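You operate a simulated robot arm through the tools that you are given. There is no shell and no other tool.

You run a simulated two-armed robot. Do the job below in one go: nothing can be reset, and whatever is moved stays where it is left.

## Task
Join the yellow channel to the steel block in the welding jig.
Fine: screen shut, then table switched on; one good spot by one pull of the spot lever; then table off, gas lever shut, screen left shut. Leave the other channels. Where these are worked on the way, their far stop is far enough and under half their travel is too little: table switch.

It is judged by the outcome, as a careful person would: the job done as asked, and still so three seconds after it is handed in. It fails if anything else is knocked over, pushed out of place, dropped, spilled or broken.

## Robot
Two 7-joint arms with two-finger parallel grippers on one trunk that stands fixed in place. Base frame: the origin is at the foot of the trunk, x ahead of it, y to its left, z up. Readings come in mm, degrees, newtons and seconds.
The left shoulder is at [71, 156, 1205], the right one opposite. Payload 3.91 kg a hand.
The TCP of each hand is the grasp point between the finger pads, 30 mm short of the fingertips. In the tool frame z runs along the fingers and y along their closing line. Largest opening 110 mm; finger width 20, thickness 10; the body of the gripper, 48 by 112 mm, starts 55 mm behind the TCP.
Orientation is told as [roll, pitch, yaw] about the base's x, y, z axes, in that order, counted from this pose: with the fingers straight down and closing along the base's y, the tool's x points along the base's -x, its y along +y and its z along -z.

## Interface
- The arms move only by the tool nudge_tool. It takes "left_deltas", "right_deltas" or both (then of equal length, played together; a hand with none holds still); each is one flat list of numbers, 7 for each row, row after row: the turn, a rotation vector about the base's x, y, z in degrees, then the shift along the base's x, y, z in mm, then the finger opening in mm, from 0 to 110. In form: [ax, ay, az, dx, dy, dz, jaw, ax, ay, az, dx, dy, dz, jaw, ...]. A call has 1 to 20 rows; each row is the pose to reach, as a shift and turn from the pose commanded when the call began. Each row takes 0.2 s and may step no farther than 50 mm and 8.6 degrees from the row before; otherwise, or with a gripper value out of range, the whole call is refused. A pose out of reach is approached as far as the arm can. The call stops where the force on the tool passes 90 N (or 10 N more than at its start, if that is more) or the arm is blocked; 0.2 s more then pass. The fingers move at their own pace (about 108 mm/s each) and stop on an object; they squeeze with about 42 N. The grip force told is the motor's: it shows also when the fingers shut on nothing. Time passes only in rows, and 0.2 s behind the last, so rows that repeat a pose let the fingers close. It gives the time, the measured TCP pose, the force on the tool (base axes), the opening and the grip force at its end, in the units of the frame above (readings bear some noise), with the torque about the TCP (base axes, N m) and any sound that the robot's microphone picked up.
- Cameras (640 x 400 px; columns grow to the right, rows downward): "scene" is now at [125.3, -52.4, 1442.9]; the picture's right is [-0.57, -0.82, 0.00], its down [-0.40, 0.28, -0.87] and it looks along [0.72, -0.50, -0.49] (base axes); focal length 316 px, centre (320, 200). "left" rides on the left gripper at [72, -17, -103] in its tool frame; the picture's right is [0.23, 0.97, 0.00], its down [-0.76, 0.18, -0.62] and it looks along [-0.61, 0.14, 0.78] (tool axes); focal length 222 px, centre (320, 200). "right" rides on the right gripper at [72, 17, -103] in its tool frame; the picture's right is [-0.23, 0.97, 0.00], its down [-0.76, -0.18, -0.62] and it looks along [-0.61, -0.14, 0.78] (tool axes); focal length 222 px, centre (320, 200). There is no depth. A picture from a camera that has moved, and an enlarged one, comes with that camera's place and axes in the base frame and with its lens.
- capture(camera): a new picture of that camera. The clock stands still meanwhile.
- lift_body(by): slides the trunk up (or, below 0, down) by that many mm; the arms and the scene camera ride with it, the base frame stays. It gives what a move gives, with no picture.
- aim_head(pan, tilt): turns the head with the scene camera to pan (to the left, within 86 degrees either way) and tilt (down, from -29 to 69), counted from straight ahead of the robot. It gives what a move gives.
- close_up(camera, box): a new picture of the part [left, top, right, bottom] of that camera's present view, enlarged. The clock stands still meanwhile.
- close_job(): hands the job in; it is judged then, once.

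Places have to be worked out from the pictures, the camera data and where the tool is seen. Open the grippers and draw the arms clear of the work before you hand the job in, unless the task says otherwise.

The tools are called as a command line: name --argument value ..., lists and objects as JSON in quotes. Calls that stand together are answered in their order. nudge_tool: Moves the arms, as the interface text tells. Its arguments: {"type":"object","properties":{"left_deltas":{"type":"array","items":{"type":"number"}},"right_deltas":{"type":"array","items":{"type":"number"}}},"required":[]} The other tools are called the same way: lift_body (by) slides the trunk up or down; aim_head (pan, tilt) turns the head that bears the scene camera; capture (camera) takes a picture; close_up (camera, box) takes an enlarged picture of a part of a camera's view; close_job () hands the job in.

At the start:

```text
time_s: 0.0
left_eef_pos: [639.0, -59.1, 1297.3]
left_orientation: [0.0, 0.0, 0.1]
left_ft_force: [-0.3, 0.2, -0.8]
left_moment: [0.01, 0.0, 0.02]
left_opening: 110.3
left_grip_force: 0.1
right_eef_pos: [614.5, -675.1, 1293.1]
right_orientation: [-0.2, 0.0, 0.2]
right_ft_force: [0.4, 0.3, -0.4]
right_moment: [0.02, -0.01, -0.02]
right_opening: 109.8
right_grip_force: 0.1
trunk travel left (down, up): [-650.0, 290.0]
head pan, tilt: [-34.6, 29.0]
```

scene: 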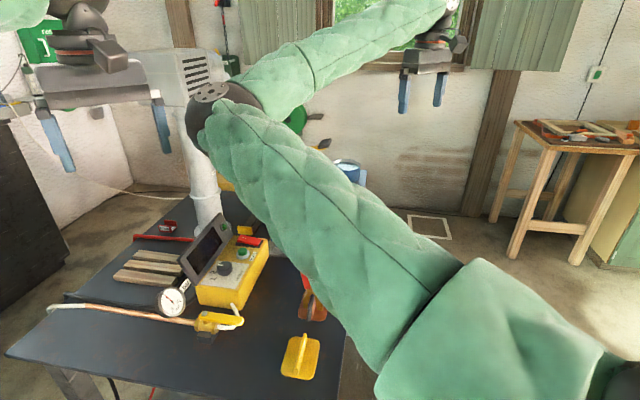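
right: 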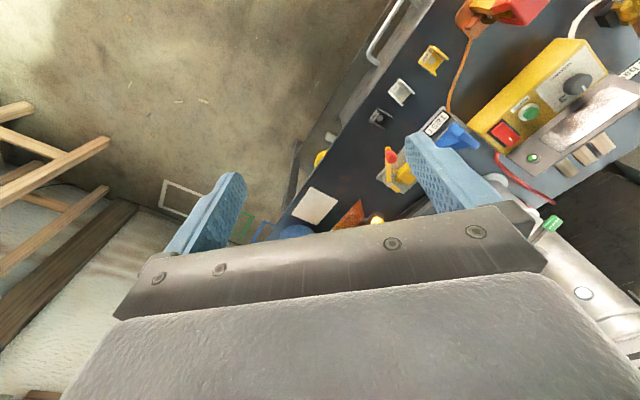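
left: 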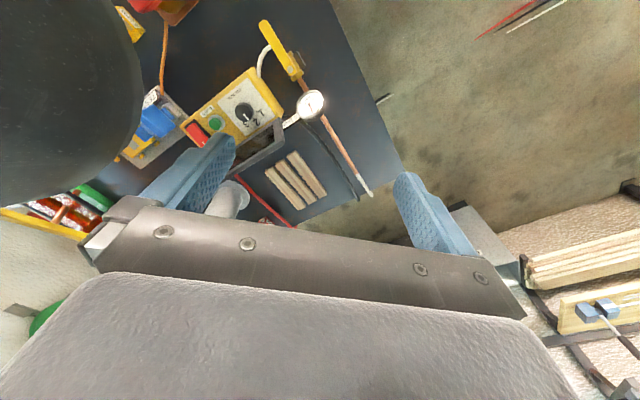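

The right arm blocks the scene camera's view of the bench. I take enlarged pictures from the hands' cameras first to learn the layout.

close_up --camera "right" --box '[280, 0, 640, 240]'

close_up --camera "left" --box '[60, 0, 420, 230]'

close_up --camera "scene" --box '[0, 200, 360, 400]'

```text
1.67 times, centred on (460, 120) of right
camera zoom: at [541.3, -657.9, 1398.5], right [0.23, 0.97, 0.0], down [0.76, -0.18, 0.62], along [0.61, -0.14, -0.78], focal length 370 px, centre (87, 333)
```

zoom: 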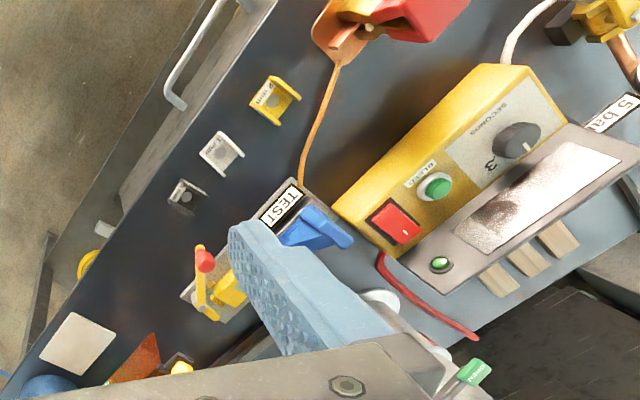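

```text
1.74 times, centred on (240, 115) of left
camera zoom: at [565.8, -77.0, 1401.1], right [-0.23, 0.97, 0.0], down [0.76, 0.18, 0.62], along [0.61, 0.14, -0.78], focal length 386 px, centre (459, 348)
```

zoom: 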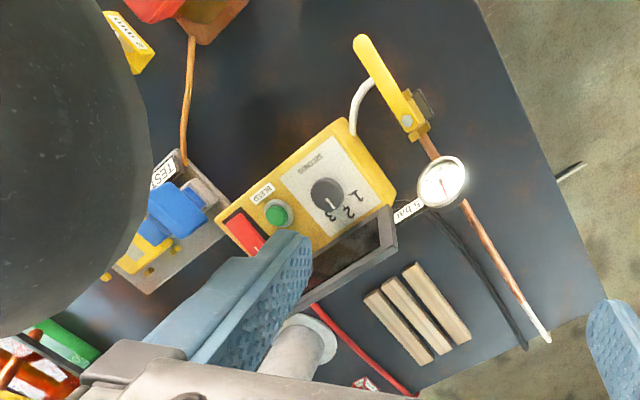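

```text
1.78 times, centred on (180, 300) of scene
camera zoom: at [125.3, -52.4, 1442.9], right [-0.57, -0.82, 0.0], down [-0.4, 0.28, -0.87], along [0.72, -0.5, -0.49], focal length 563 px, centre (569, 22)
```

zoom: 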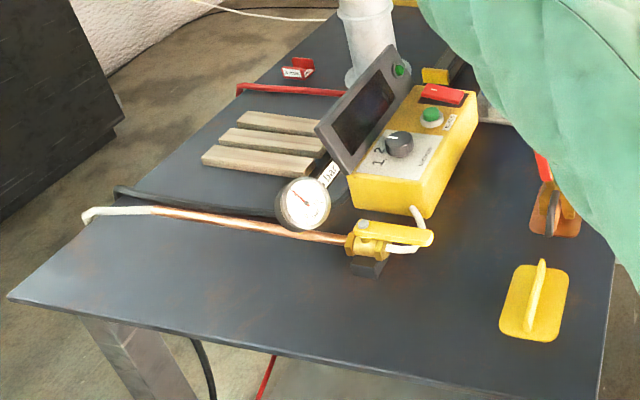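

The right arm hides the middle of the bench. I draw the right hand back and out to the right, high above everything, to clear the view.

nudge_tool --right_deltas '[0, 0, 0, -45, -10, 0, 110, 0, 0, 0, -90, -20, 0, 110, 0, 0, 0, -135, -30, 0, 110, 0, 0, 0, -180, -40, 0, 110, 0, 0, 0, -225, -50, 0, 110, 0, 0, 0, -270, -60, 0, 110]' --left_deltas '[0, 0, 0, -30, 40, 0, 110, 0, 0, 0, -60, 80, 0, 110, 0, 0, 0, -90, 120, 0, 110, 0, 0, 0, -120, 160, 0, 110, 0, 0, 0, -150, 200, 0, 110, 0, 0, 0, -180, 240, 0, 110]'

capture --camera "scene"

capture --camera "right"

capture --camera "left"

```text
time_s: 1.4
left_eef_pos: [458.3, 180.5, 1298.2]
left_orientation: [-0.1, -0.1, 0.0]
left_ft_force: [-0.5, -0.2, 0.3]
left_moment: [-0.04, -0.04, 0.0]
left_opening: 110.1
left_grip_force: 0.1
right_eef_pos: [341.7, -732.2, 1296.0]
right_orientation: [0.0, 0.0, 0.2]
right_ft_force: [-0.6, -0.2, 0.1]
right_moment: [0.0, -0.01, -0.01]
right_opening: 110.1
right_grip_force: 0.1
trunk travel left (down, up): [-650.0, 290.0]
head pan, tilt: [-34.6, 29.0]
```

```text
taken
camera scene: at [122.8, -51.2, 1443.3], right [-0.57, -0.82, 0.0], down [-0.4, 0.27, -0.88], along [0.72, -0.5, -0.48], focal length 316 px, centre (320, 200)
```

scene: 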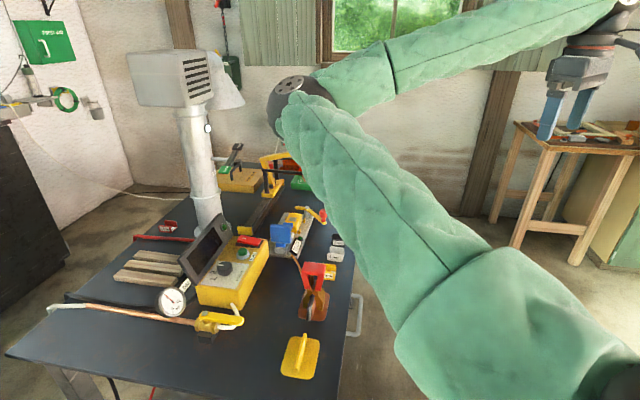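

```text
taken
camera right: at [269.0, -715.0, 1400.3], right [0.22, 0.97, 0.0], down [0.76, -0.17, 0.62], along [0.61, -0.14, -0.78], focal length 222 px, centre (320, 200)
```

right: 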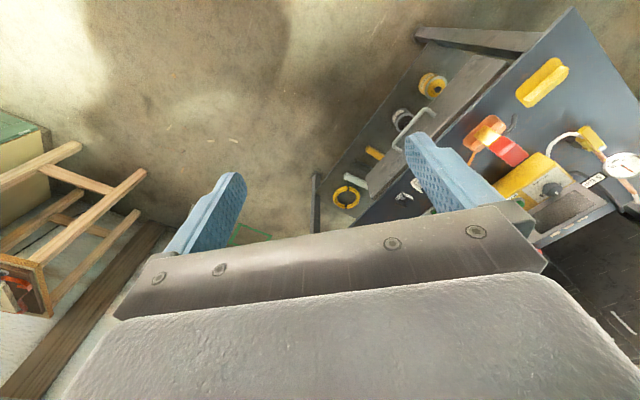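

```text
taken
camera left: at [385.2, 162.8, 1400.7], right [-0.23, 0.97, 0.0], down [0.76, 0.18, 0.62], along [0.61, 0.14, -0.78], focal length 222 px, centre (320, 200)
```

left: 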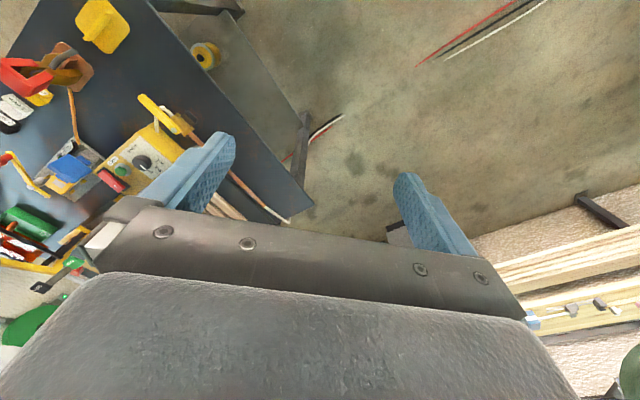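

The view is freer now. I enlarge the parts of the bench to read the labels and find the jig, switches and screen.

close_up --camera "scene" --box '[210, 140, 370, 240]'

close_up --camera "scene" --box '[230, 220, 390, 320]'

close_up --camera "scene" --box '[130, 200, 290, 300]'

close_up --camera "scene" --box '[100, 30, 260, 130]'

close_up --camera "scene" --box '[260, 300, 420, 400]'

```text
4.00 times, centred on (290, 190) of scene
camera zoom: at [122.8, -51.2, 1443.3], right [-0.57, -0.82, 0.0], down [-0.4, 0.27, -0.88], along [0.72, -0.5, -0.48], focal length 1266 px, centre (440, 240)
```

zoom: 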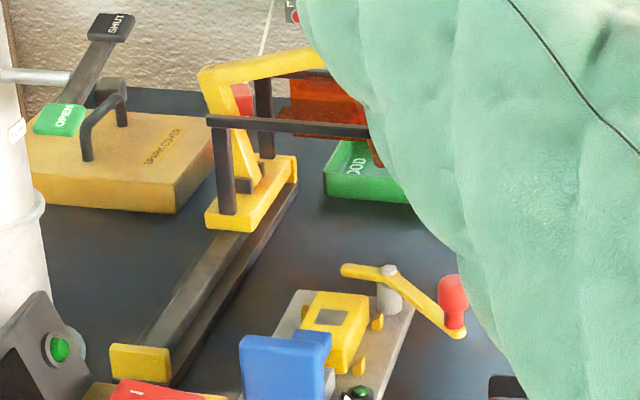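

```text
4.00 times, centred on (310, 270) of scene
camera zoom: at [122.8, -51.2, 1443.3], right [-0.57, -0.82, 0.0], down [-0.4, 0.27, -0.88], along [0.72, -0.5, -0.48], focal length 1266 px, centre (360, -80)
```

zoom: 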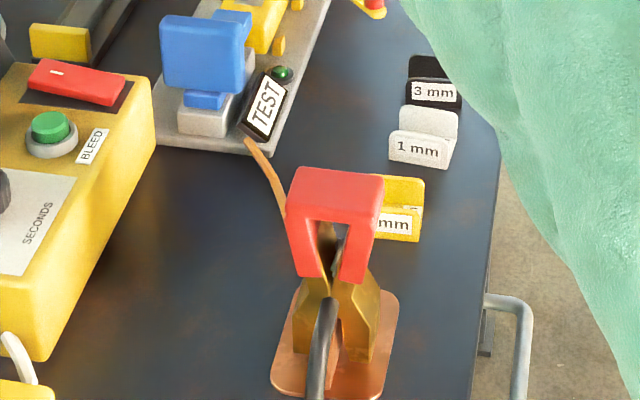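

```text
4.00 times, centred on (210, 250) of scene
camera zoom: at [122.8, -51.2, 1443.3], right [-0.57, -0.82, 0.0], down [-0.4, 0.27, -0.88], along [0.72, -0.5, -0.48], focal length 1266 px, centre (760, 0)
```

zoom: 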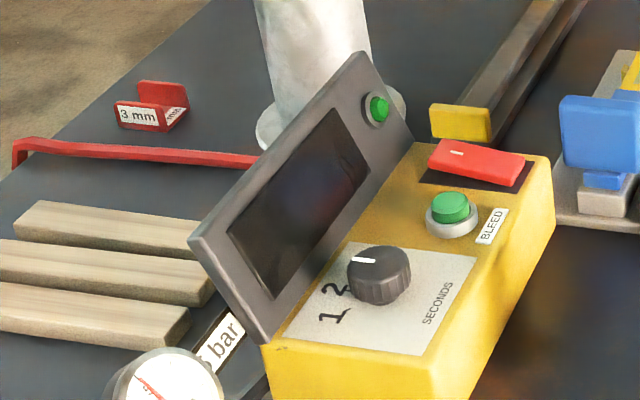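

```text
4.00 times, centred on (180, 80) of scene
camera zoom: at [122.8, -51.2, 1443.3], right [-0.57, -0.82, 0.0], down [-0.4, 0.27, -0.88], along [0.72, -0.5, -0.48], focal length 1266 px, centre (880, 680)
```

zoom: 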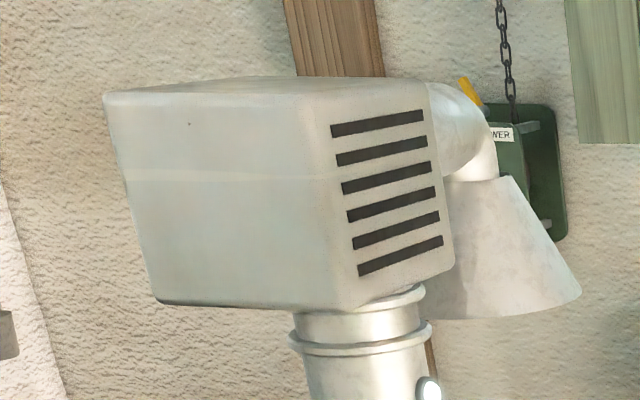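

```text
4.00 times, centred on (340, 350) of scene
camera zoom: at [122.8, -51.2, 1443.3], right [-0.57, -0.82, 0.0], down [-0.4, 0.27, -0.88], along [0.72, -0.5, -0.48], focal length 1266 px, centre (240, -400)
```

zoom: 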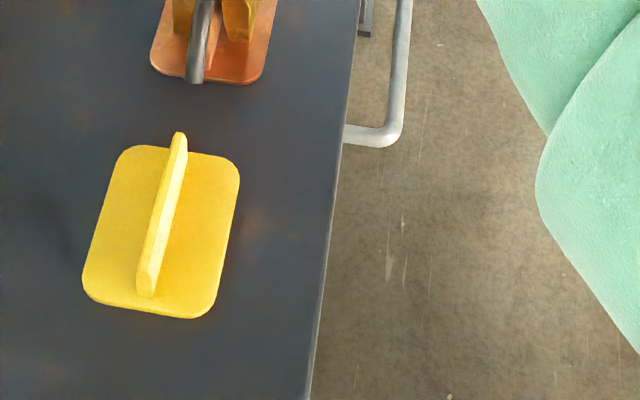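

The tan box reads SPARK COVER, and there is a rail with a yellow frame and a lever with OPEN/SHUT tags behind it; the right arm still hides some of it. I move the right hand further out and back, well above the bench.

nudge_tool --right_deltas '[0, 0, 0, -25, -40, 0, 110, 0, 0, 0, -50, -80, 0, 110, 0, 0, 0, -75, -120, 0, 110, 0, 0, 0, -100, -150, 0, 110, 0, 0, 0, -125, -180, 0, 110]'

capture --camera "scene"

```text
time_s: 2.6
left_eef_pos: [459.3, 177.8, 1297.1]
left_orientation: [0.2, -0.1, 0.1]
left_ft_force: [-0.1, -0.7, -0.3]
left_moment: [0.0, -0.02, 0.02]
left_opening: 109.8
left_grip_force: 0.1
right_eef_pos: [218.7, -915.4, 1291.5]
right_orientation: [-0.1, -0.1, 0.2]
right_ft_force: [0.5, -1.0, 0.3]
right_moment: [-0.01, 0.04, 0.0]
right_opening: 109.9
right_grip_force: 0.1
trunk travel left (down, up): [-650.0, 290.0]
head pan, tilt: [-34.6, 29.0]
```

```text
taken
camera scene: at [124.2, -53.7, 1443.0], right [-0.57, -0.82, 0.0], down [-0.4, 0.28, -0.87], along [0.72, -0.5, -0.49], focal length 316 px, centre (320, 200)
```

scene: 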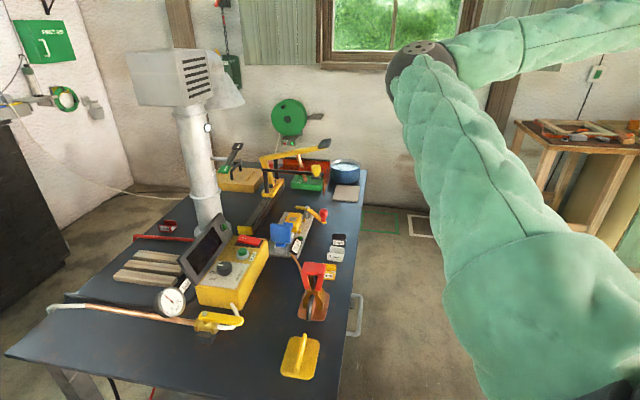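

Now the bench is visible. I enlarge the far end of the bench and the wall fittings.

close_up --camera "scene" --box '[210, 90, 370, 190]'

close_up --camera "scene" --box '[220, 130, 300, 180]'

close_up --camera "scene" --box '[240, 190, 360, 265]'

close_up --camera "scene" --box '[0, 10, 130, 130]'

close_up --camera "scene" --box '[190, 0, 270, 100]'

close_up --camera "scene" --box '[280, 130, 380, 210]'

```text
4.00 times, centred on (290, 140) of scene
camera zoom: at [124.2, -53.7, 1443.0], right [-0.57, -0.82, 0.0], down [-0.4, 0.28, -0.87], along [0.72, -0.5, -0.49], focal length 1266 px, centre (440, 440)
```

zoom: 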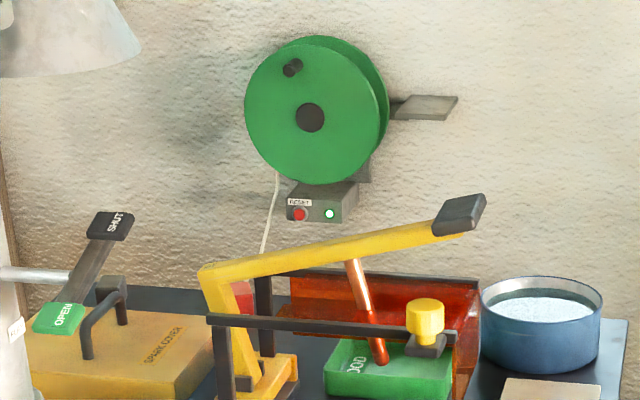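

```text
8.00 times, centred on (260, 155) of scene
camera zoom: at [124.2, -53.7, 1443.0], right [-0.57, -0.82, 0.0], down [-0.4, 0.28, -0.87], along [0.72, -0.5, -0.49], focal length 2532 px, centre (800, 560)
```

zoom: 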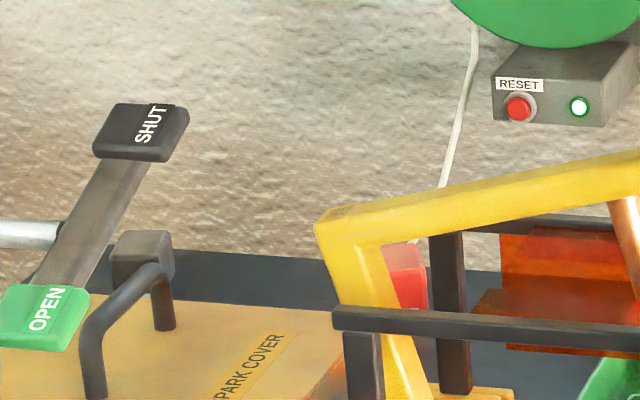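

```text
5.33 times, centred on (300, 228) of scene
camera zoom: at [124.2, -53.7, 1443.0], right [-0.57, -0.82, 0.0], down [-0.4, 0.28, -0.87], along [0.72, -0.5, -0.49], focal length 1688 px, centre (427, 53)
```

zoom: 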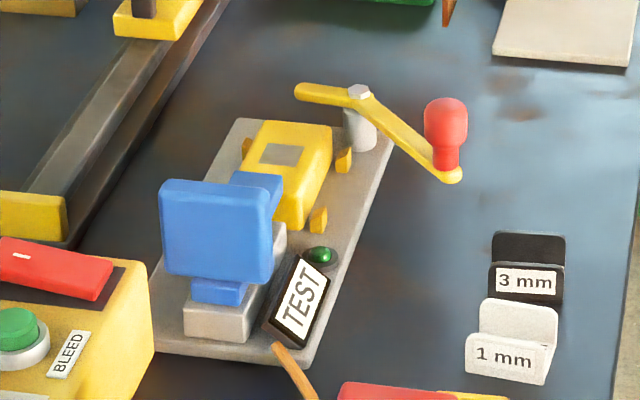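

```text
3.33 times, centred on (65, 70) of scene
camera zoom: at [124.2, -53.7, 1443.0], right [-0.57, -0.82, 0.0], down [-0.4, 0.28, -0.87], along [0.72, -0.5, -0.49], focal length 1055 px, centre (1170, 633)
```

zoom: 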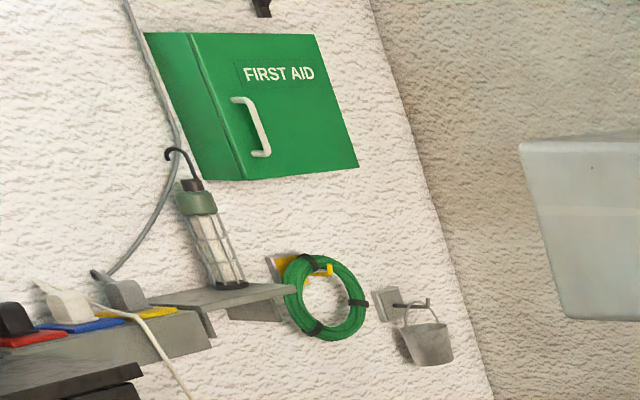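

```text
4.00 times, centred on (230, 50) of scene
camera zoom: at [124.2, -53.7, 1443.0], right [-0.57, -0.82, 0.0], down [-0.4, 0.28, -0.87], along [0.72, -0.5, -0.49], focal length 1266 px, centre (680, 800)
```

zoom: 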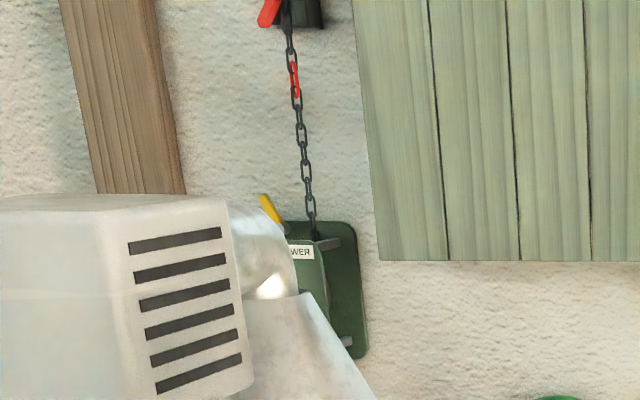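

```text
5.00 times, centred on (330, 170) of scene
camera zoom: at [124.2, -53.7, 1443.0], right [-0.57, -0.82, 0.0], down [-0.4, 0.28, -0.87], along [0.72, -0.5, -0.49], focal length 1582 px, centre (270, 350)
```

zoom: 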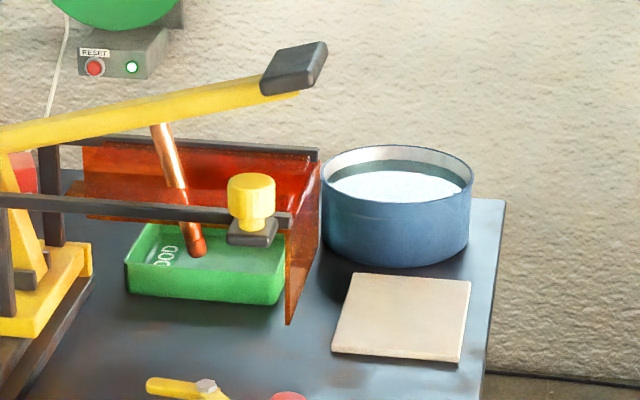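

Bench layout is emerging: rail with a yellow carriage, spot lever and orange screen at the far end; TEST fixture, timer box, gas lever and channels nearer. I bring the left hand over the near bench, turned toward the bench, to use its camera for a closer view.

nudge_tool --left_deltas '[0, 0, -8, 8, -45, 0, 110, 0, 0, -16, 16, -90, 0, 110, 0, 0, -24, 24, -135, 0, 110, 0, 0, -32, 32, -180, 0, 110, 0, 0, -35, 40, -225, 0, 110, 0, 0, -35, 48, -270, 0, 110, 0, 0, -35, 56, -315, 0, 110, 0, 0, -35, 60, -360, 0, 110]'

capture --camera "left"

capture --camera "scene"

```text
time_s: 4.4
left_eef_pos: [516.3, -183.3, 1299.0]
left_orientation: [0.2, 0.1, -34.9]
left_ft_force: [0.0, -0.6, -0.7]
left_moment: [0.04, -0.01, -0.02]
left_opening: 110.0
left_grip_force: 0.0
right_eef_pos: [219.1, -916.0, 1290.8]
right_orientation: [0.1, 0.1, 0.1]
right_ft_force: [-0.4, -0.2, 0.9]
right_moment: [0.03, 0.0, -0.02]
right_opening: 110.0
right_grip_force: 0.1
trunk travel left (down, up): [-650.0, 290.0]
head pan, tilt: [-34.6, 29.0]
```

```text
taken
camera left: at [446.8, -156.8, 1402.3], right [0.37, 0.93, 0.0], down [0.73, -0.29, 0.62], along [0.58, -0.23, -0.78], focal length 222 px, centre (320, 200)
```

left: 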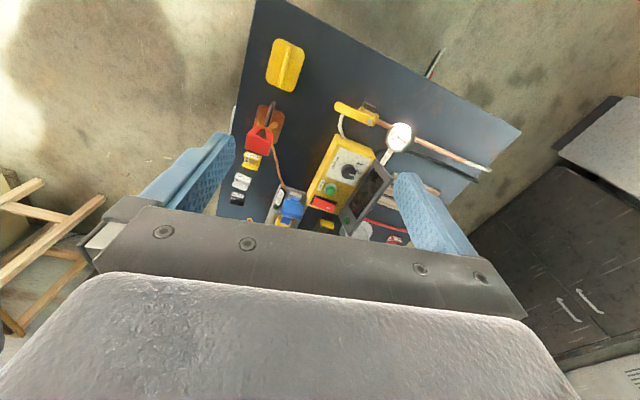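

```text
taken
camera scene: at [125.0, -54.7, 1442.8], right [-0.57, -0.82, 0.0], down [-0.4, 0.28, -0.87], along [0.72, -0.5, -0.49], focal length 316 px, centre (320, 200)
```

scene: 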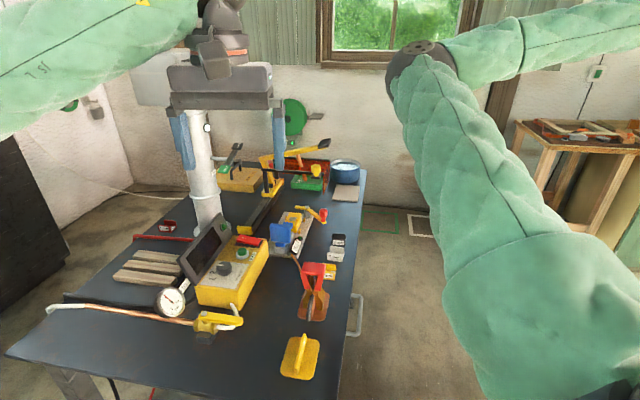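

The left camera now looks down over the near half of the bench. I enlarge it there to see dial, gauge, clamp and channels.

close_up --camera "left" --box '[300, 90, 420, 165]'

close_up --camera "left" --box '[300, 140, 420, 245]'

close_up --camera "left" --box '[215, 90, 315, 165]'

close_up --camera "left" --box '[215, 150, 335, 235]'

```text
5.33 times, centred on (360, 128) of left
camera zoom: at [446.8, -156.8, 1402.3], right [0.37, 0.93, 0.0], down [0.73, -0.29, 0.62], along [0.58, -0.23, -0.78], focal length 1185 px, centre (107, 587)
```

zoom: 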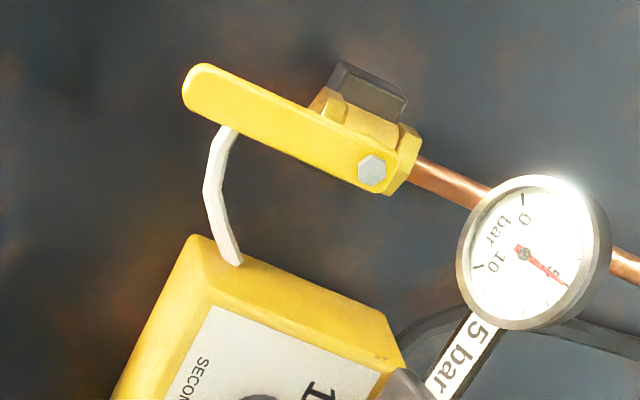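

```text
3.81 times, centred on (360, 192) of left
camera zoom: at [446.8, -156.8, 1402.3], right [0.37, 0.93, 0.0], down [0.73, -0.29, 0.62], along [0.58, -0.23, -0.78], focal length 846 px, centre (168, 229)
```

zoom: 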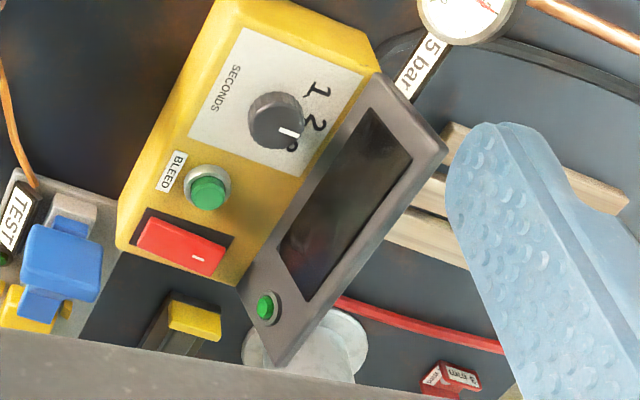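

```text
5.33 times, centred on (265, 128) of left
camera zoom: at [446.8, -156.8, 1402.3], right [0.37, 0.93, 0.0], down [0.73, -0.29, 0.62], along [0.58, -0.23, -0.78], focal length 1185 px, centre (613, 587)
```

zoom: 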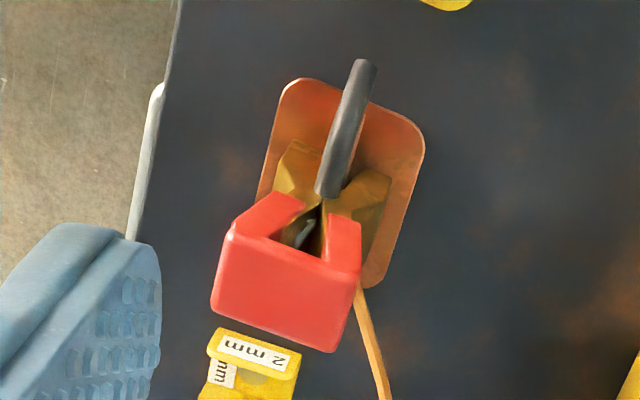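

```text
4.71 times, centred on (275, 192) of left
camera zoom: at [446.8, -156.8, 1402.3], right [0.37, 0.93, 0.0], down [0.73, -0.29, 0.62], along [0.58, -0.23, -0.78], focal length 1045 px, centre (532, 235)
```

zoom: 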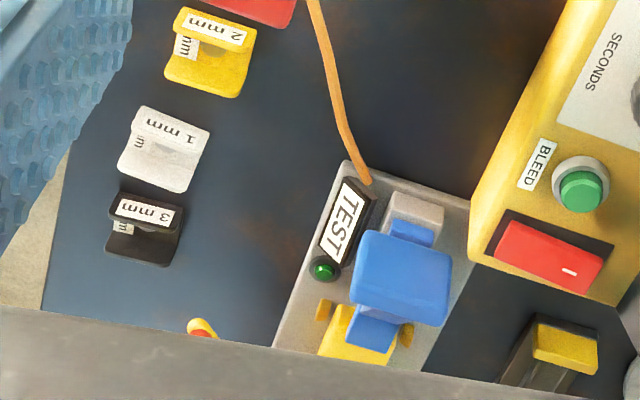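

The gauge, dial and rocker need exact reading. I enlarge each further from both cameras.

close_up --camera "scene" --box '[150, 275, 200, 325]'

close_up --camera "scene" --box '[200, 235, 270, 290]'

close_up --camera "left" --box '[320, 145, 370, 190]'

close_up --camera "left" --box '[375, 110, 425, 155]'

close_up --camera "scene" --box '[175, 215, 235, 285]'

close_up --camera "scene" --box '[180, 300, 260, 350]'

```text
8.00 times, centred on (175, 300) of scene
camera zoom: at [125.0, -54.7, 1442.8], right [-0.57, -0.82, 0.0], down [-0.4, 0.28, -0.87], along [0.72, -0.5, -0.49], focal length 2532 px, centre (1480, -600)
```

zoom: 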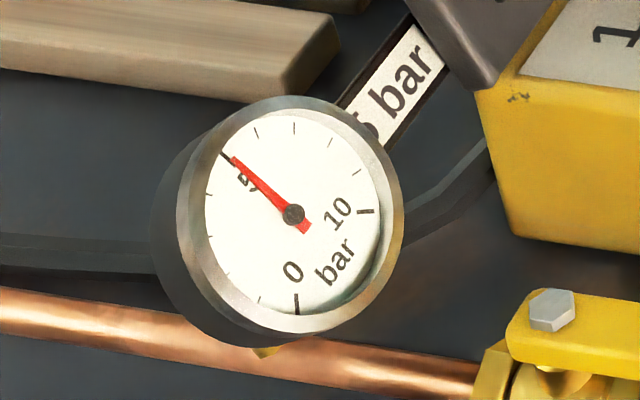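

```text
7.27 times, centred on (235, 262) of scene
camera zoom: at [125.0, -54.7, 1442.8], right [-0.57, -0.82, 0.0], down [-0.4, 0.28, -0.87], along [0.72, -0.5, -0.49], focal length 2302 px, centre (938, -254)
```

zoom: 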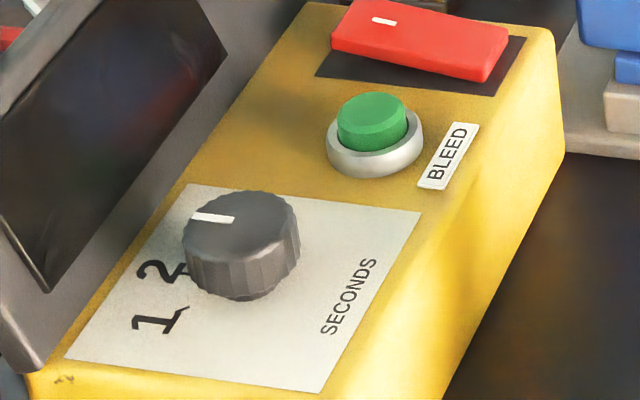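

```text
8.89 times, centred on (345, 168) of left
camera zoom: at [446.8, -156.8, 1402.3], right [0.37, 0.93, 0.0], down [0.73, -0.29, 0.62], along [0.58, -0.23, -0.78], focal length 1974 px, centre (98, 489)
```

zoom: 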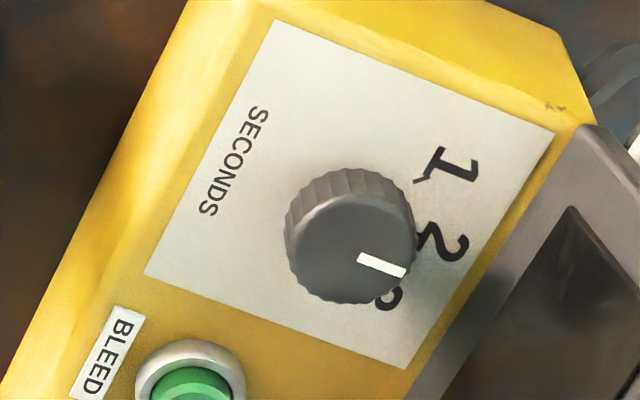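

```text
8.89 times, centred on (400, 132) of left
camera zoom: at [446.8, -156.8, 1402.3], right [0.37, 0.93, 0.0], down [0.73, -0.29, 0.62], along [0.58, -0.23, -0.78], focal length 1974 px, centre (-391, 800)
```

zoom: 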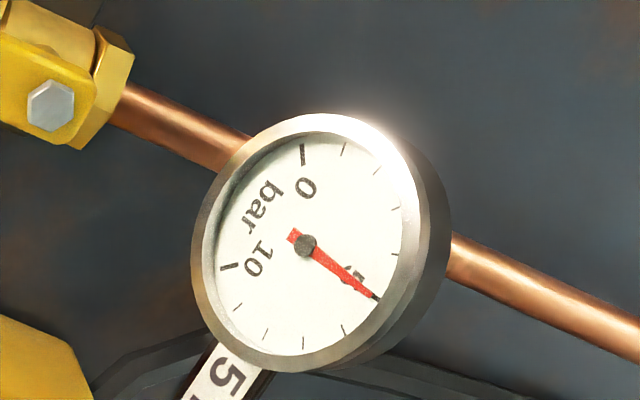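

```text
5.71 times, centred on (205, 250) of scene
camera zoom: at [125.0, -54.7, 1442.8], right [-0.57, -0.82, 0.0], down [-0.4, 0.28, -0.87], along [0.72, -0.5, -0.49], focal length 1808 px, centre (977, -86)
```

zoom: 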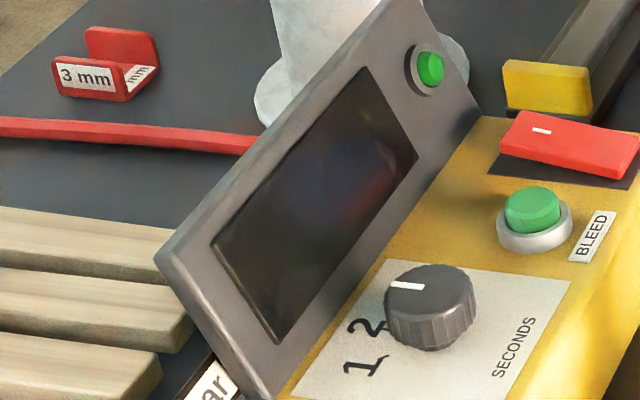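

```text
8.00 times, centred on (220, 325) of scene
camera zoom: at [125.0, -54.7, 1442.8], right [-0.57, -0.82, 0.0], down [-0.4, 0.28, -0.87], along [0.72, -0.5, -0.49], focal length 2532 px, centre (1120, -800)
```

zoom: 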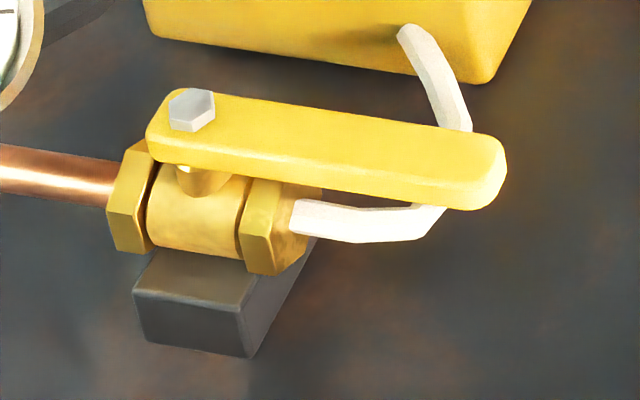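

Gauge reads 5 bar (matching its label), the gas lever lies along the pipe (open), and the dial mark seems to be at 2. I tip the left hand forward to look at the far end of the bench.

nudge_tool --left_deltas '[-4.7, -6.8, 0, 15, -10, -10, 110, -9.4, -13.6, 0, 30, -20, -20, 110, -14.1, -20.4, 0, 45, -30, -30, 110]'

capture --camera "left"

```text
time_s: 5.2
left_eef_pos: [562.8, -209.6, 1267.5]
left_orientation: [0.1, -24.9, -35.0]
left_ft_force: [0.5, 0.2, 0.3]
left_moment: [-0.01, 0.0, 0.03]
left_opening: 109.7
left_grip_force: 0.1
right_eef_pos: [219.1, -914.8, 1292.5]
right_orientation: [-0.1, 0.0, 0.0]
right_ft_force: [0.4, 0.4, 0.2]
right_moment: [0.0, 0.01, -0.02]
right_opening: 110.1
right_grip_force: 0.1
trunk travel left (down, up): [-650.0, 290.0]
head pan, tilt: [-34.6, 29.0]
```

```text
taken
camera left: at [463.3, -161.4, 1330.9], right [0.39, 0.92, -0.09], down [0.45, -0.1, 0.89], along [0.8, -0.39, -0.45], focal length 222 px, centre (320, 200)
```

left: 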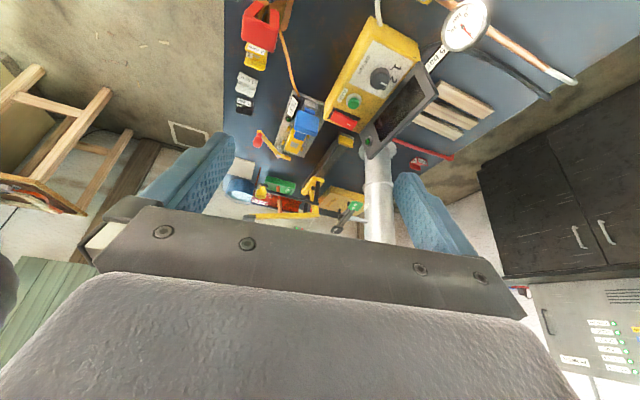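

close_up --camera "left" --box '[220, 110, 380, 230]'

close_up --camera "left" --box '[240, 150, 320, 220]'

close_up --camera "left" --box '[290, 160, 380, 240]'

close_up --camera "left" --box '[240, 90, 340, 165]'

```text
3.33 times, centred on (300, 170) of left
camera zoom: at [463.3, -161.4, 1330.9], right [0.39, 0.92, -0.09], down [0.45, -0.1, 0.89], along [0.8, -0.39, -0.45], focal length 740 px, centre (387, 300)
```

zoom: 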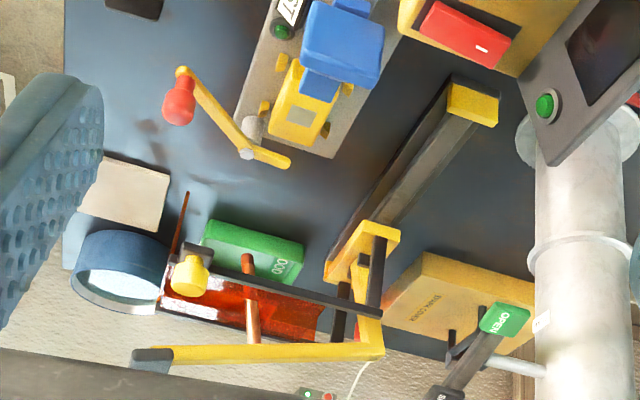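

```text
5.71 times, centred on (280, 185) of left
camera zoom: at [463.3, -161.4, 1330.9], right [0.39, 0.92, -0.09], down [0.45, -0.1, 0.89], along [0.8, -0.39, -0.45], focal length 1269 px, centre (549, 286)
```

zoom: 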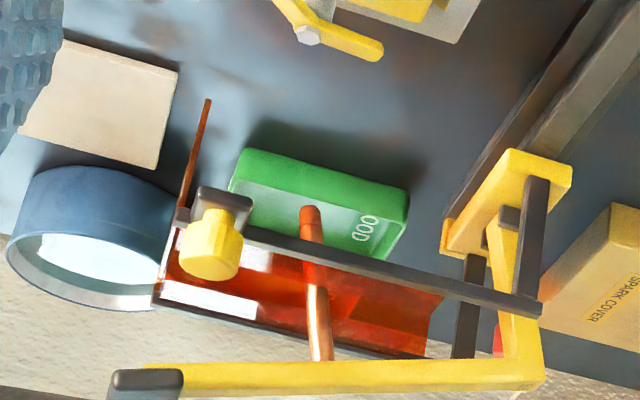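

```text
5.00 times, centred on (335, 200) of left
camera zoom: at [463.3, -161.4, 1330.9], right [0.39, 0.92, -0.09], down [0.45, -0.1, 0.89], along [0.8, -0.39, -0.45], focal length 1111 px, centre (245, 200)
```

zoom: 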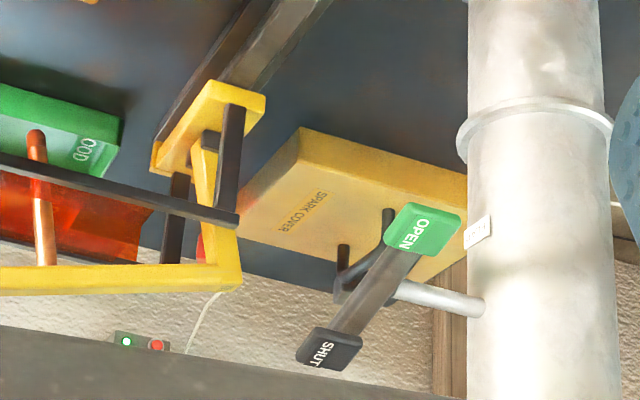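

```text
5.33 times, centred on (290, 128) of left
camera zoom: at [463.3, -161.4, 1330.9], right [0.39, 0.92, -0.09], down [0.45, -0.1, 0.89], along [0.8, -0.39, -0.45], focal length 1185 px, centre (480, 587)
```

zoom: 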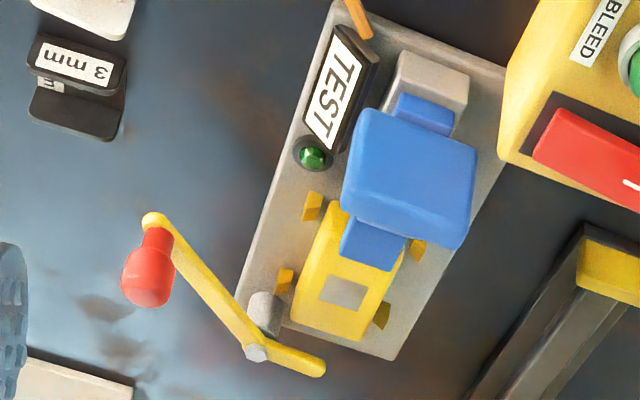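

The far end shows a carriage on the rail with a pivoting spot lever (black handle, copper electrode) and an orange screen on black bars with a yellow knob; the TEST fixture has a blue clamp and a red-knob lever. I go closer with the left hand for a sharper look, staying right of the fume column.

nudge_tool --left_deltas '[0, 0, 0, 38, -28, 0, 110, 0, 0, 0, 76, -56, 0, 110, 0, 0, 0, 114, -84, 0, 110, 0, 0, 0, 152, -112, 0, 110, 0, 0, 0, 180, -150, 0, 110]'

capture --camera "left"

capture --camera "scene"

```text
time_s: 6.4
left_eef_pos: [744.0, -362.1, 1265.1]
left_orientation: [0.3, -24.8, -35.0]
left_ft_force: [0.0, -0.8, -0.1]
left_moment: [-0.03, -0.02, 0.0]
left_opening: 110.0
left_grip_force: 0.1
right_eef_pos: [219.3, -917.9, 1288.5]
right_orientation: [0.2, 0.0, 0.0]
right_ft_force: [-0.4, 0.0, -0.3]
right_moment: [0.02, 0.0, -0.04]
right_opening: 110.0
right_grip_force: 0.0
trunk travel left (down, up): [-650.0, 290.0]
head pan, tilt: [-34.6, 29.0]
```

```text
taken
camera left: at [645.2, -314.2, 1329.4], right [0.39, 0.92, -0.09], down [0.45, -0.1, 0.89], along [0.8, -0.38, -0.46], focal length 222 px, centre (320, 200)
```

left: 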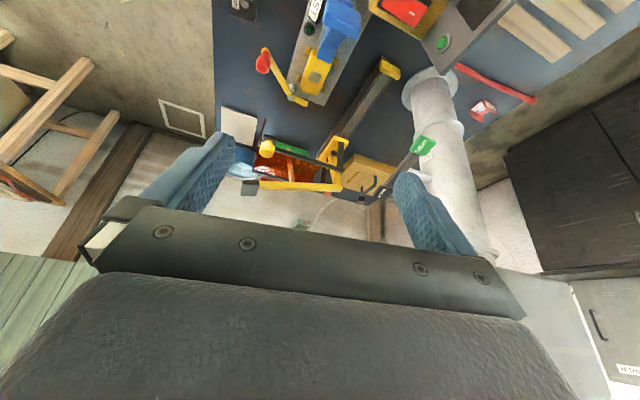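

```text
taken
camera scene: at [125.0, -55.3, 1442.8], right [-0.57, -0.82, 0.0], down [-0.4, 0.28, -0.87], along [0.72, -0.5, -0.49], focal length 316 px, centre (320, 200)
```

scene: 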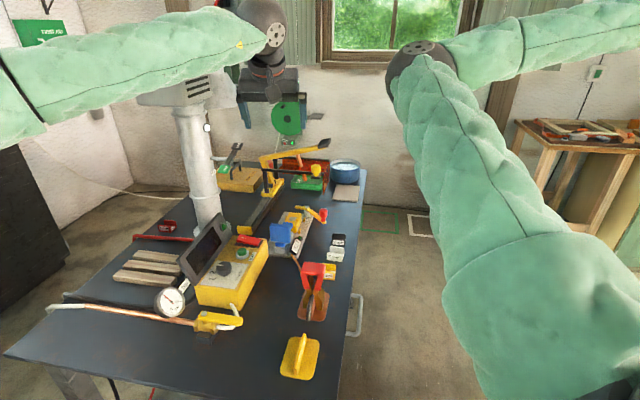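

close_up --camera "left" --box '[200, 60, 360, 200]'

close_up --camera "left" --box '[230, 120, 330, 200]'

close_up --camera "left" --box '[310, 120, 440, 210]'

close_up --camera "left" --box '[250, 0, 370, 110]'

```text
2.86 times, centred on (280, 130) of left
camera zoom: at [645.2, -314.2, 1329.4], right [0.39, 0.92, -0.09], down [0.45, -0.1, 0.89], along [0.8, -0.38, -0.46], focal length 635 px, centre (434, 400)
```

zoom: 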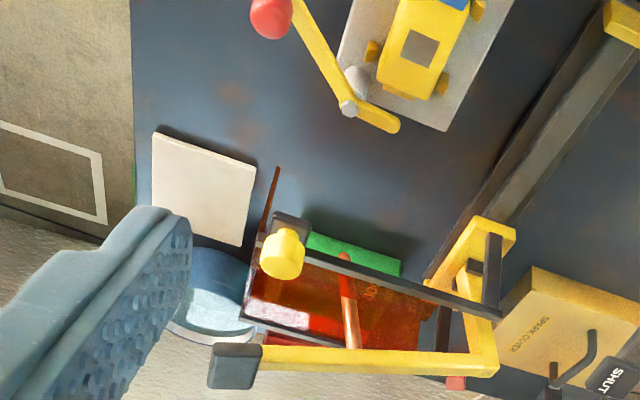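

```text
5.00 times, centred on (280, 160) of left
camera zoom: at [645.2, -314.2, 1329.4], right [0.39, 0.92, -0.09], down [0.45, -0.1, 0.89], along [0.8, -0.38, -0.46], focal length 1111 px, centre (520, 400)
```

zoom: 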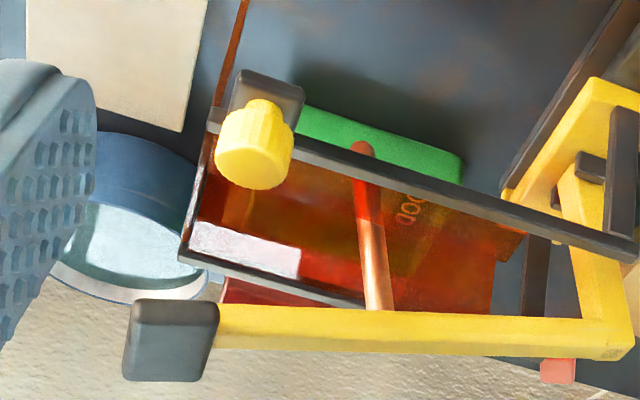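

```text
4.44 times, centred on (375, 165) of left
camera zoom: at [645.2, -314.2, 1329.4], right [0.39, 0.92, -0.09], down [0.45, -0.1, 0.89], along [0.8, -0.38, -0.46], focal length 987 px, centre (76, 356)
```

zoom: 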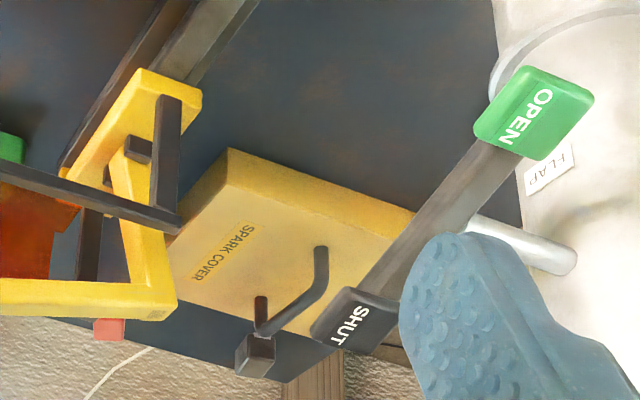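

```text
3.64 times, centred on (310, 55) of left
camera zoom: at [645.2, -314.2, 1329.4], right [0.39, 0.92, -0.09], down [0.45, -0.1, 0.89], along [0.8, -0.38, -0.46], focal length 808 px, centre (356, 727)
```

zoom: 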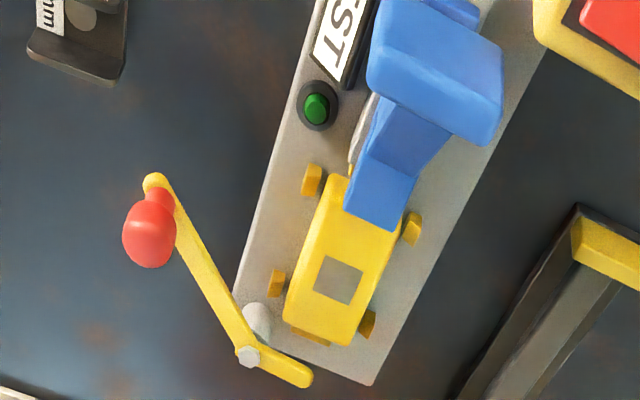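

Triangulating from two hand views: screen knob ≈ [960,-620,998], electrode tip ≈ [1070,-644,906], lever grip ≈ [1058,-737,1032], jig window on the TEST plate ≈ [910,-487,870]. To understand the mechanism I draw the left hand back and bring the right hand in low from the right for a side view.

nudge_tool --left_deltas '[0, 0, 0, -40, 30, 0, 110, 0, 0, 0, -80, 60, 0, 110, 0, 0, 0, -120, 95, 0, 110, 0, 0, 0, -155, 130, 0, 110, 0, 0, 0, -190, 165, 0, 110, 0, 0, 0, -220, 205, 0, 110, 0, 0, 0, -240, 250, 0, 110, 0, 0, 0, -250, 298, 0, 110, 0, 0, 0, -260, 346, 0, 110, 0, 0, 0, -270, 394, 0, 110, 0, 0, 0, -280, 442, 0, 110, 0, 0, 0, -290, 490, 0, 110]'

nudge_tool --right_deltas '[0, 0, 4, 35, 20, -20, 110, 0, 0, 8, 70, 40, -40, 110, 0, 0, 12, 105, 60, -60, 110, 0, 0, 16, 140, 80, -80, 110, 0, 0, 20, 175, 100, -100, 110, 0, 0, 24, 210, 120, -120, 110, 0, 0, 28, 245, 140, -140, 110]'

capture --camera "right"

capture --camera "scene"

```text
refused: row 3 steps farther than a row can; nothing moved
```

```text
time_s: 7.7
left_eef_pos: [752.8, -348.9, 1263.6]
left_orientation: [0.7, -24.5, -34.8]
left_ft_force: [0.6, 0.0, 0.9]
left_moment: [-0.02, 0.04, -0.02]
left_opening: 109.9
left_grip_force: 0.1
right_eef_pos: [396.7, -814.4, 1188.0]
right_orientation: [0.1, -0.2, 20.4]
right_ft_force: [0.4, 0.5, -0.7]
right_moment: [-0.01, 0.02, 0.01]
right_opening: 109.9
right_grip_force: 0.1
trunk travel left (down, up): [-650.0, 290.0]
head pan, tilt: [-34.6, 29.0]
stopped in row 6 (left hand): the force on the tool passed its limit at 132 N (the readings are from after the stop); the commanded pose is now the measured one
```

```text
taken
camera right: at [321.9, -822.7, 1292.1], right [-0.13, 0.99, 0.0], down [0.77, 0.1, 0.62], along [0.62, 0.08, -0.78], focal length 222 px, centre (320, 200)
```

right: 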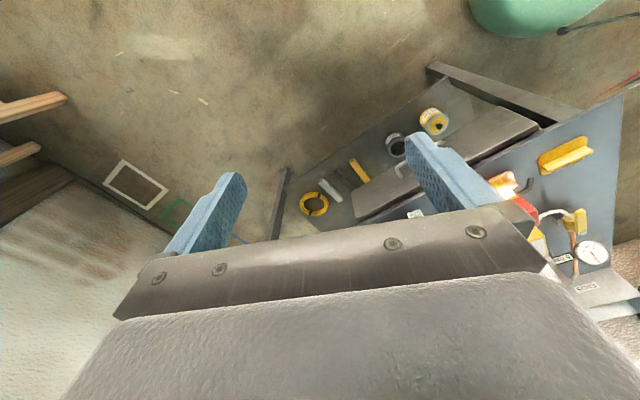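

```text
taken
camera scene: at [126.4, -51.2, 1442.9], right [-0.57, -0.82, 0.0], down [-0.4, 0.27, -0.87], along [0.72, -0.5, -0.49], focal length 316 px, centre (320, 200)
```

scene: 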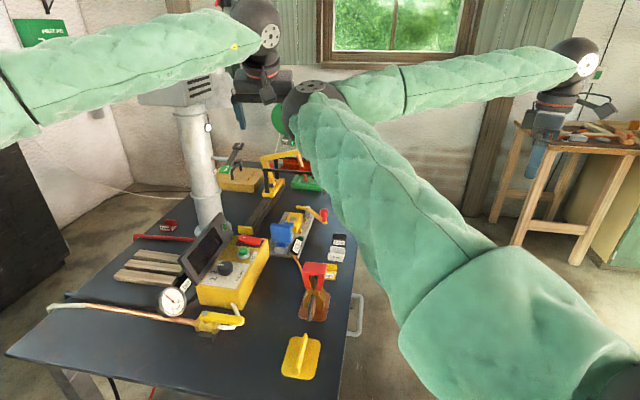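

The right elbow touched the left hand (the left retreat had been refused for too large a step). I first back the right hand off, then retract the left in smaller steps.

nudge_tool --right_deltas '[0, 0, -3, -35, -20, 20, 110, 0, 0, -6, -70, -40, 40, 110, 0, 0, -9, -105, -60, 60, 110]'

```text
time_s: 8.5
left_eef_pos: [749.3, -352.4, 1264.0]
left_orientation: [0.8, -24.5, -35.1]
left_ft_force: [0.4, 0.0, 0.2]
left_moment: [0.02, -0.04, -0.01]
left_opening: 110.0
left_grip_force: 0.0
right_eef_pos: [289.2, -877.8, 1247.9]
right_orientation: [0.2, -0.3, 11.4]
right_ft_force: [-0.5, 0.1, -0.2]
right_moment: [-0.03, -0.04, 0.01]
right_opening: 110.3
right_grip_force: 0.0
trunk travel left (down, up): [-650.0, 290.0]
head pan, tilt: [-34.6, 29.0]
```

Now the left hand retracts to the left and back over the near bench.

nudge_tool --left_deltas '[0, 0, 0, -28, 36, 0, 110, 0, 0, 0, -56, 72, 0, 110, 0, 0, 0, -84, 108, 0, 110, 0, 0, 0, -112, 144, 0, 110, 0, 0, 0, -140, 180, 0, 110, 0, 0, 0, -168, 216, 0, 110, 0, 0, 0, -196, 252, 0, 110, 0, 0, 0, -224, 288, 0, 110, 0, 0, 0, -250, 326, 0, 110, 0, 0, 0, -275, 364, 0, 110, 0, 0, 0, -290, 406, 0, 110, 0, 0, 0, -300, 450, 0, 110]'

capture --camera "scene"

```text
time_s: 11.1
left_eef_pos: [451.8, 101.9, 1263.8]
left_orientation: [0.5, -24.6, -35.0]
left_ft_force: [-0.9, -1.0, 0.2]
left_moment: [-0.03, 0.03, -0.05]
left_opening: 109.9
left_grip_force: 0.1
right_eef_pos: [289.1, -874.5, 1250.0]
right_orientation: [-0.1, -0.2, 11.2]
right_ft_force: [-0.1, 0.0, 0.8]
right_moment: [-0.01, -0.03, 0.03]
right_opening: 109.8
right_grip_force: 0.0
trunk travel left (down, up): [-650.0, 290.0]
head pan, tilt: [-34.6, 29.0]
```

```text
taken
camera scene: at [124.2, -50.3, 1443.2], right [-0.57, -0.82, 0.0], down [-0.4, 0.27, -0.88], along [0.72, -0.5, -0.48], focal length 316 px, centre (320, 200)
```

scene: 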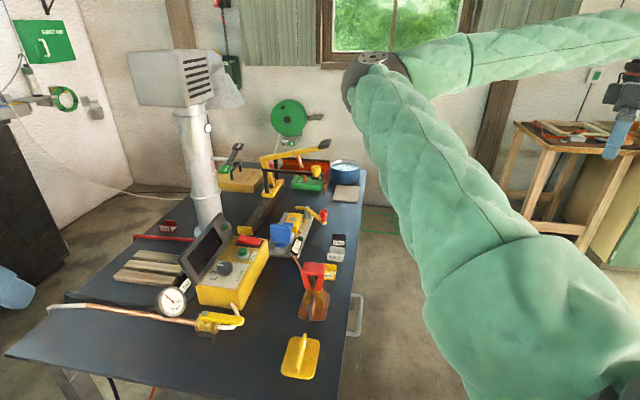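

Nothing was moved. I raise the trunk for a steeper overview with the scene camera.

lift_body --by 285

aim_head --pan -34 --tilt 40

capture --camera "scene"

```text
time_s: 14.0
left_eef_pos: [453.4, 99.8, 1548.7]
left_orientation: [0.6, -24.5, -34.8]
left_ft_force: [-0.7, 0.1, 0.6]
left_moment: [-0.03, -0.03, 0.0]
left_opening: 110.3
left_grip_force: 0.1
right_eef_pos: [292.3, -876.5, 1533.5]
right_orientation: [0.1, -0.2, 11.4]
right_ft_force: [-0.1, 1.0, 0.5]
right_moment: [0.02, 0.03, -0.02]
right_opening: 110.0
right_grip_force: 0.0
trunk travel left (down, up): [-935.0, 5.0]
head pan, tilt: [-34.6, 29.0]
```

```text
time_s: 14.7
left_eef_pos: [453.8, 99.8, 1547.3]
left_orientation: [0.6, -24.5, -34.9]
left_ft_force: [0.2, 0.2, 0.3]
left_moment: [0.01, 0.02, 0.04]
left_opening: 110.0
left_grip_force: 0.1
right_eef_pos: [292.0, -877.3, 1533.5]
right_orientation: [0.1, -0.3, 11.4]
right_ft_force: [0.3, 0.1, -0.3]
right_moment: [-0.01, 0.02, -0.04]
right_opening: 110.0
right_grip_force: 0.0
trunk travel left (down, up): [-935.0, 5.0]
head pan, tilt: [-34.0, 40.0]
```

```text
taken
camera scene: at [121.1, -48.5, 1711.1], right [-0.56, -0.83, 0.0], down [-0.53, 0.36, -0.77], along [0.64, -0.43, -0.64], focal length 316 px, centre (320, 200)
```

scene: 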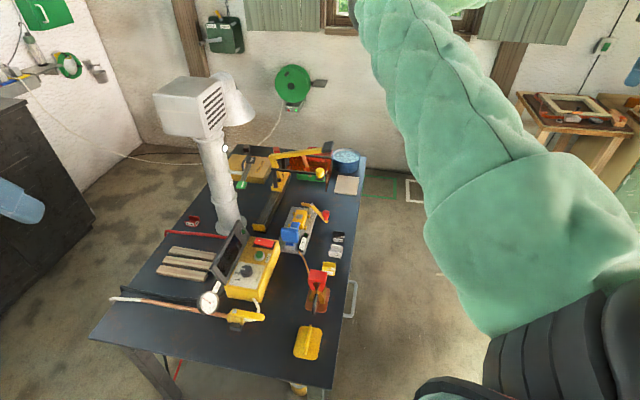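

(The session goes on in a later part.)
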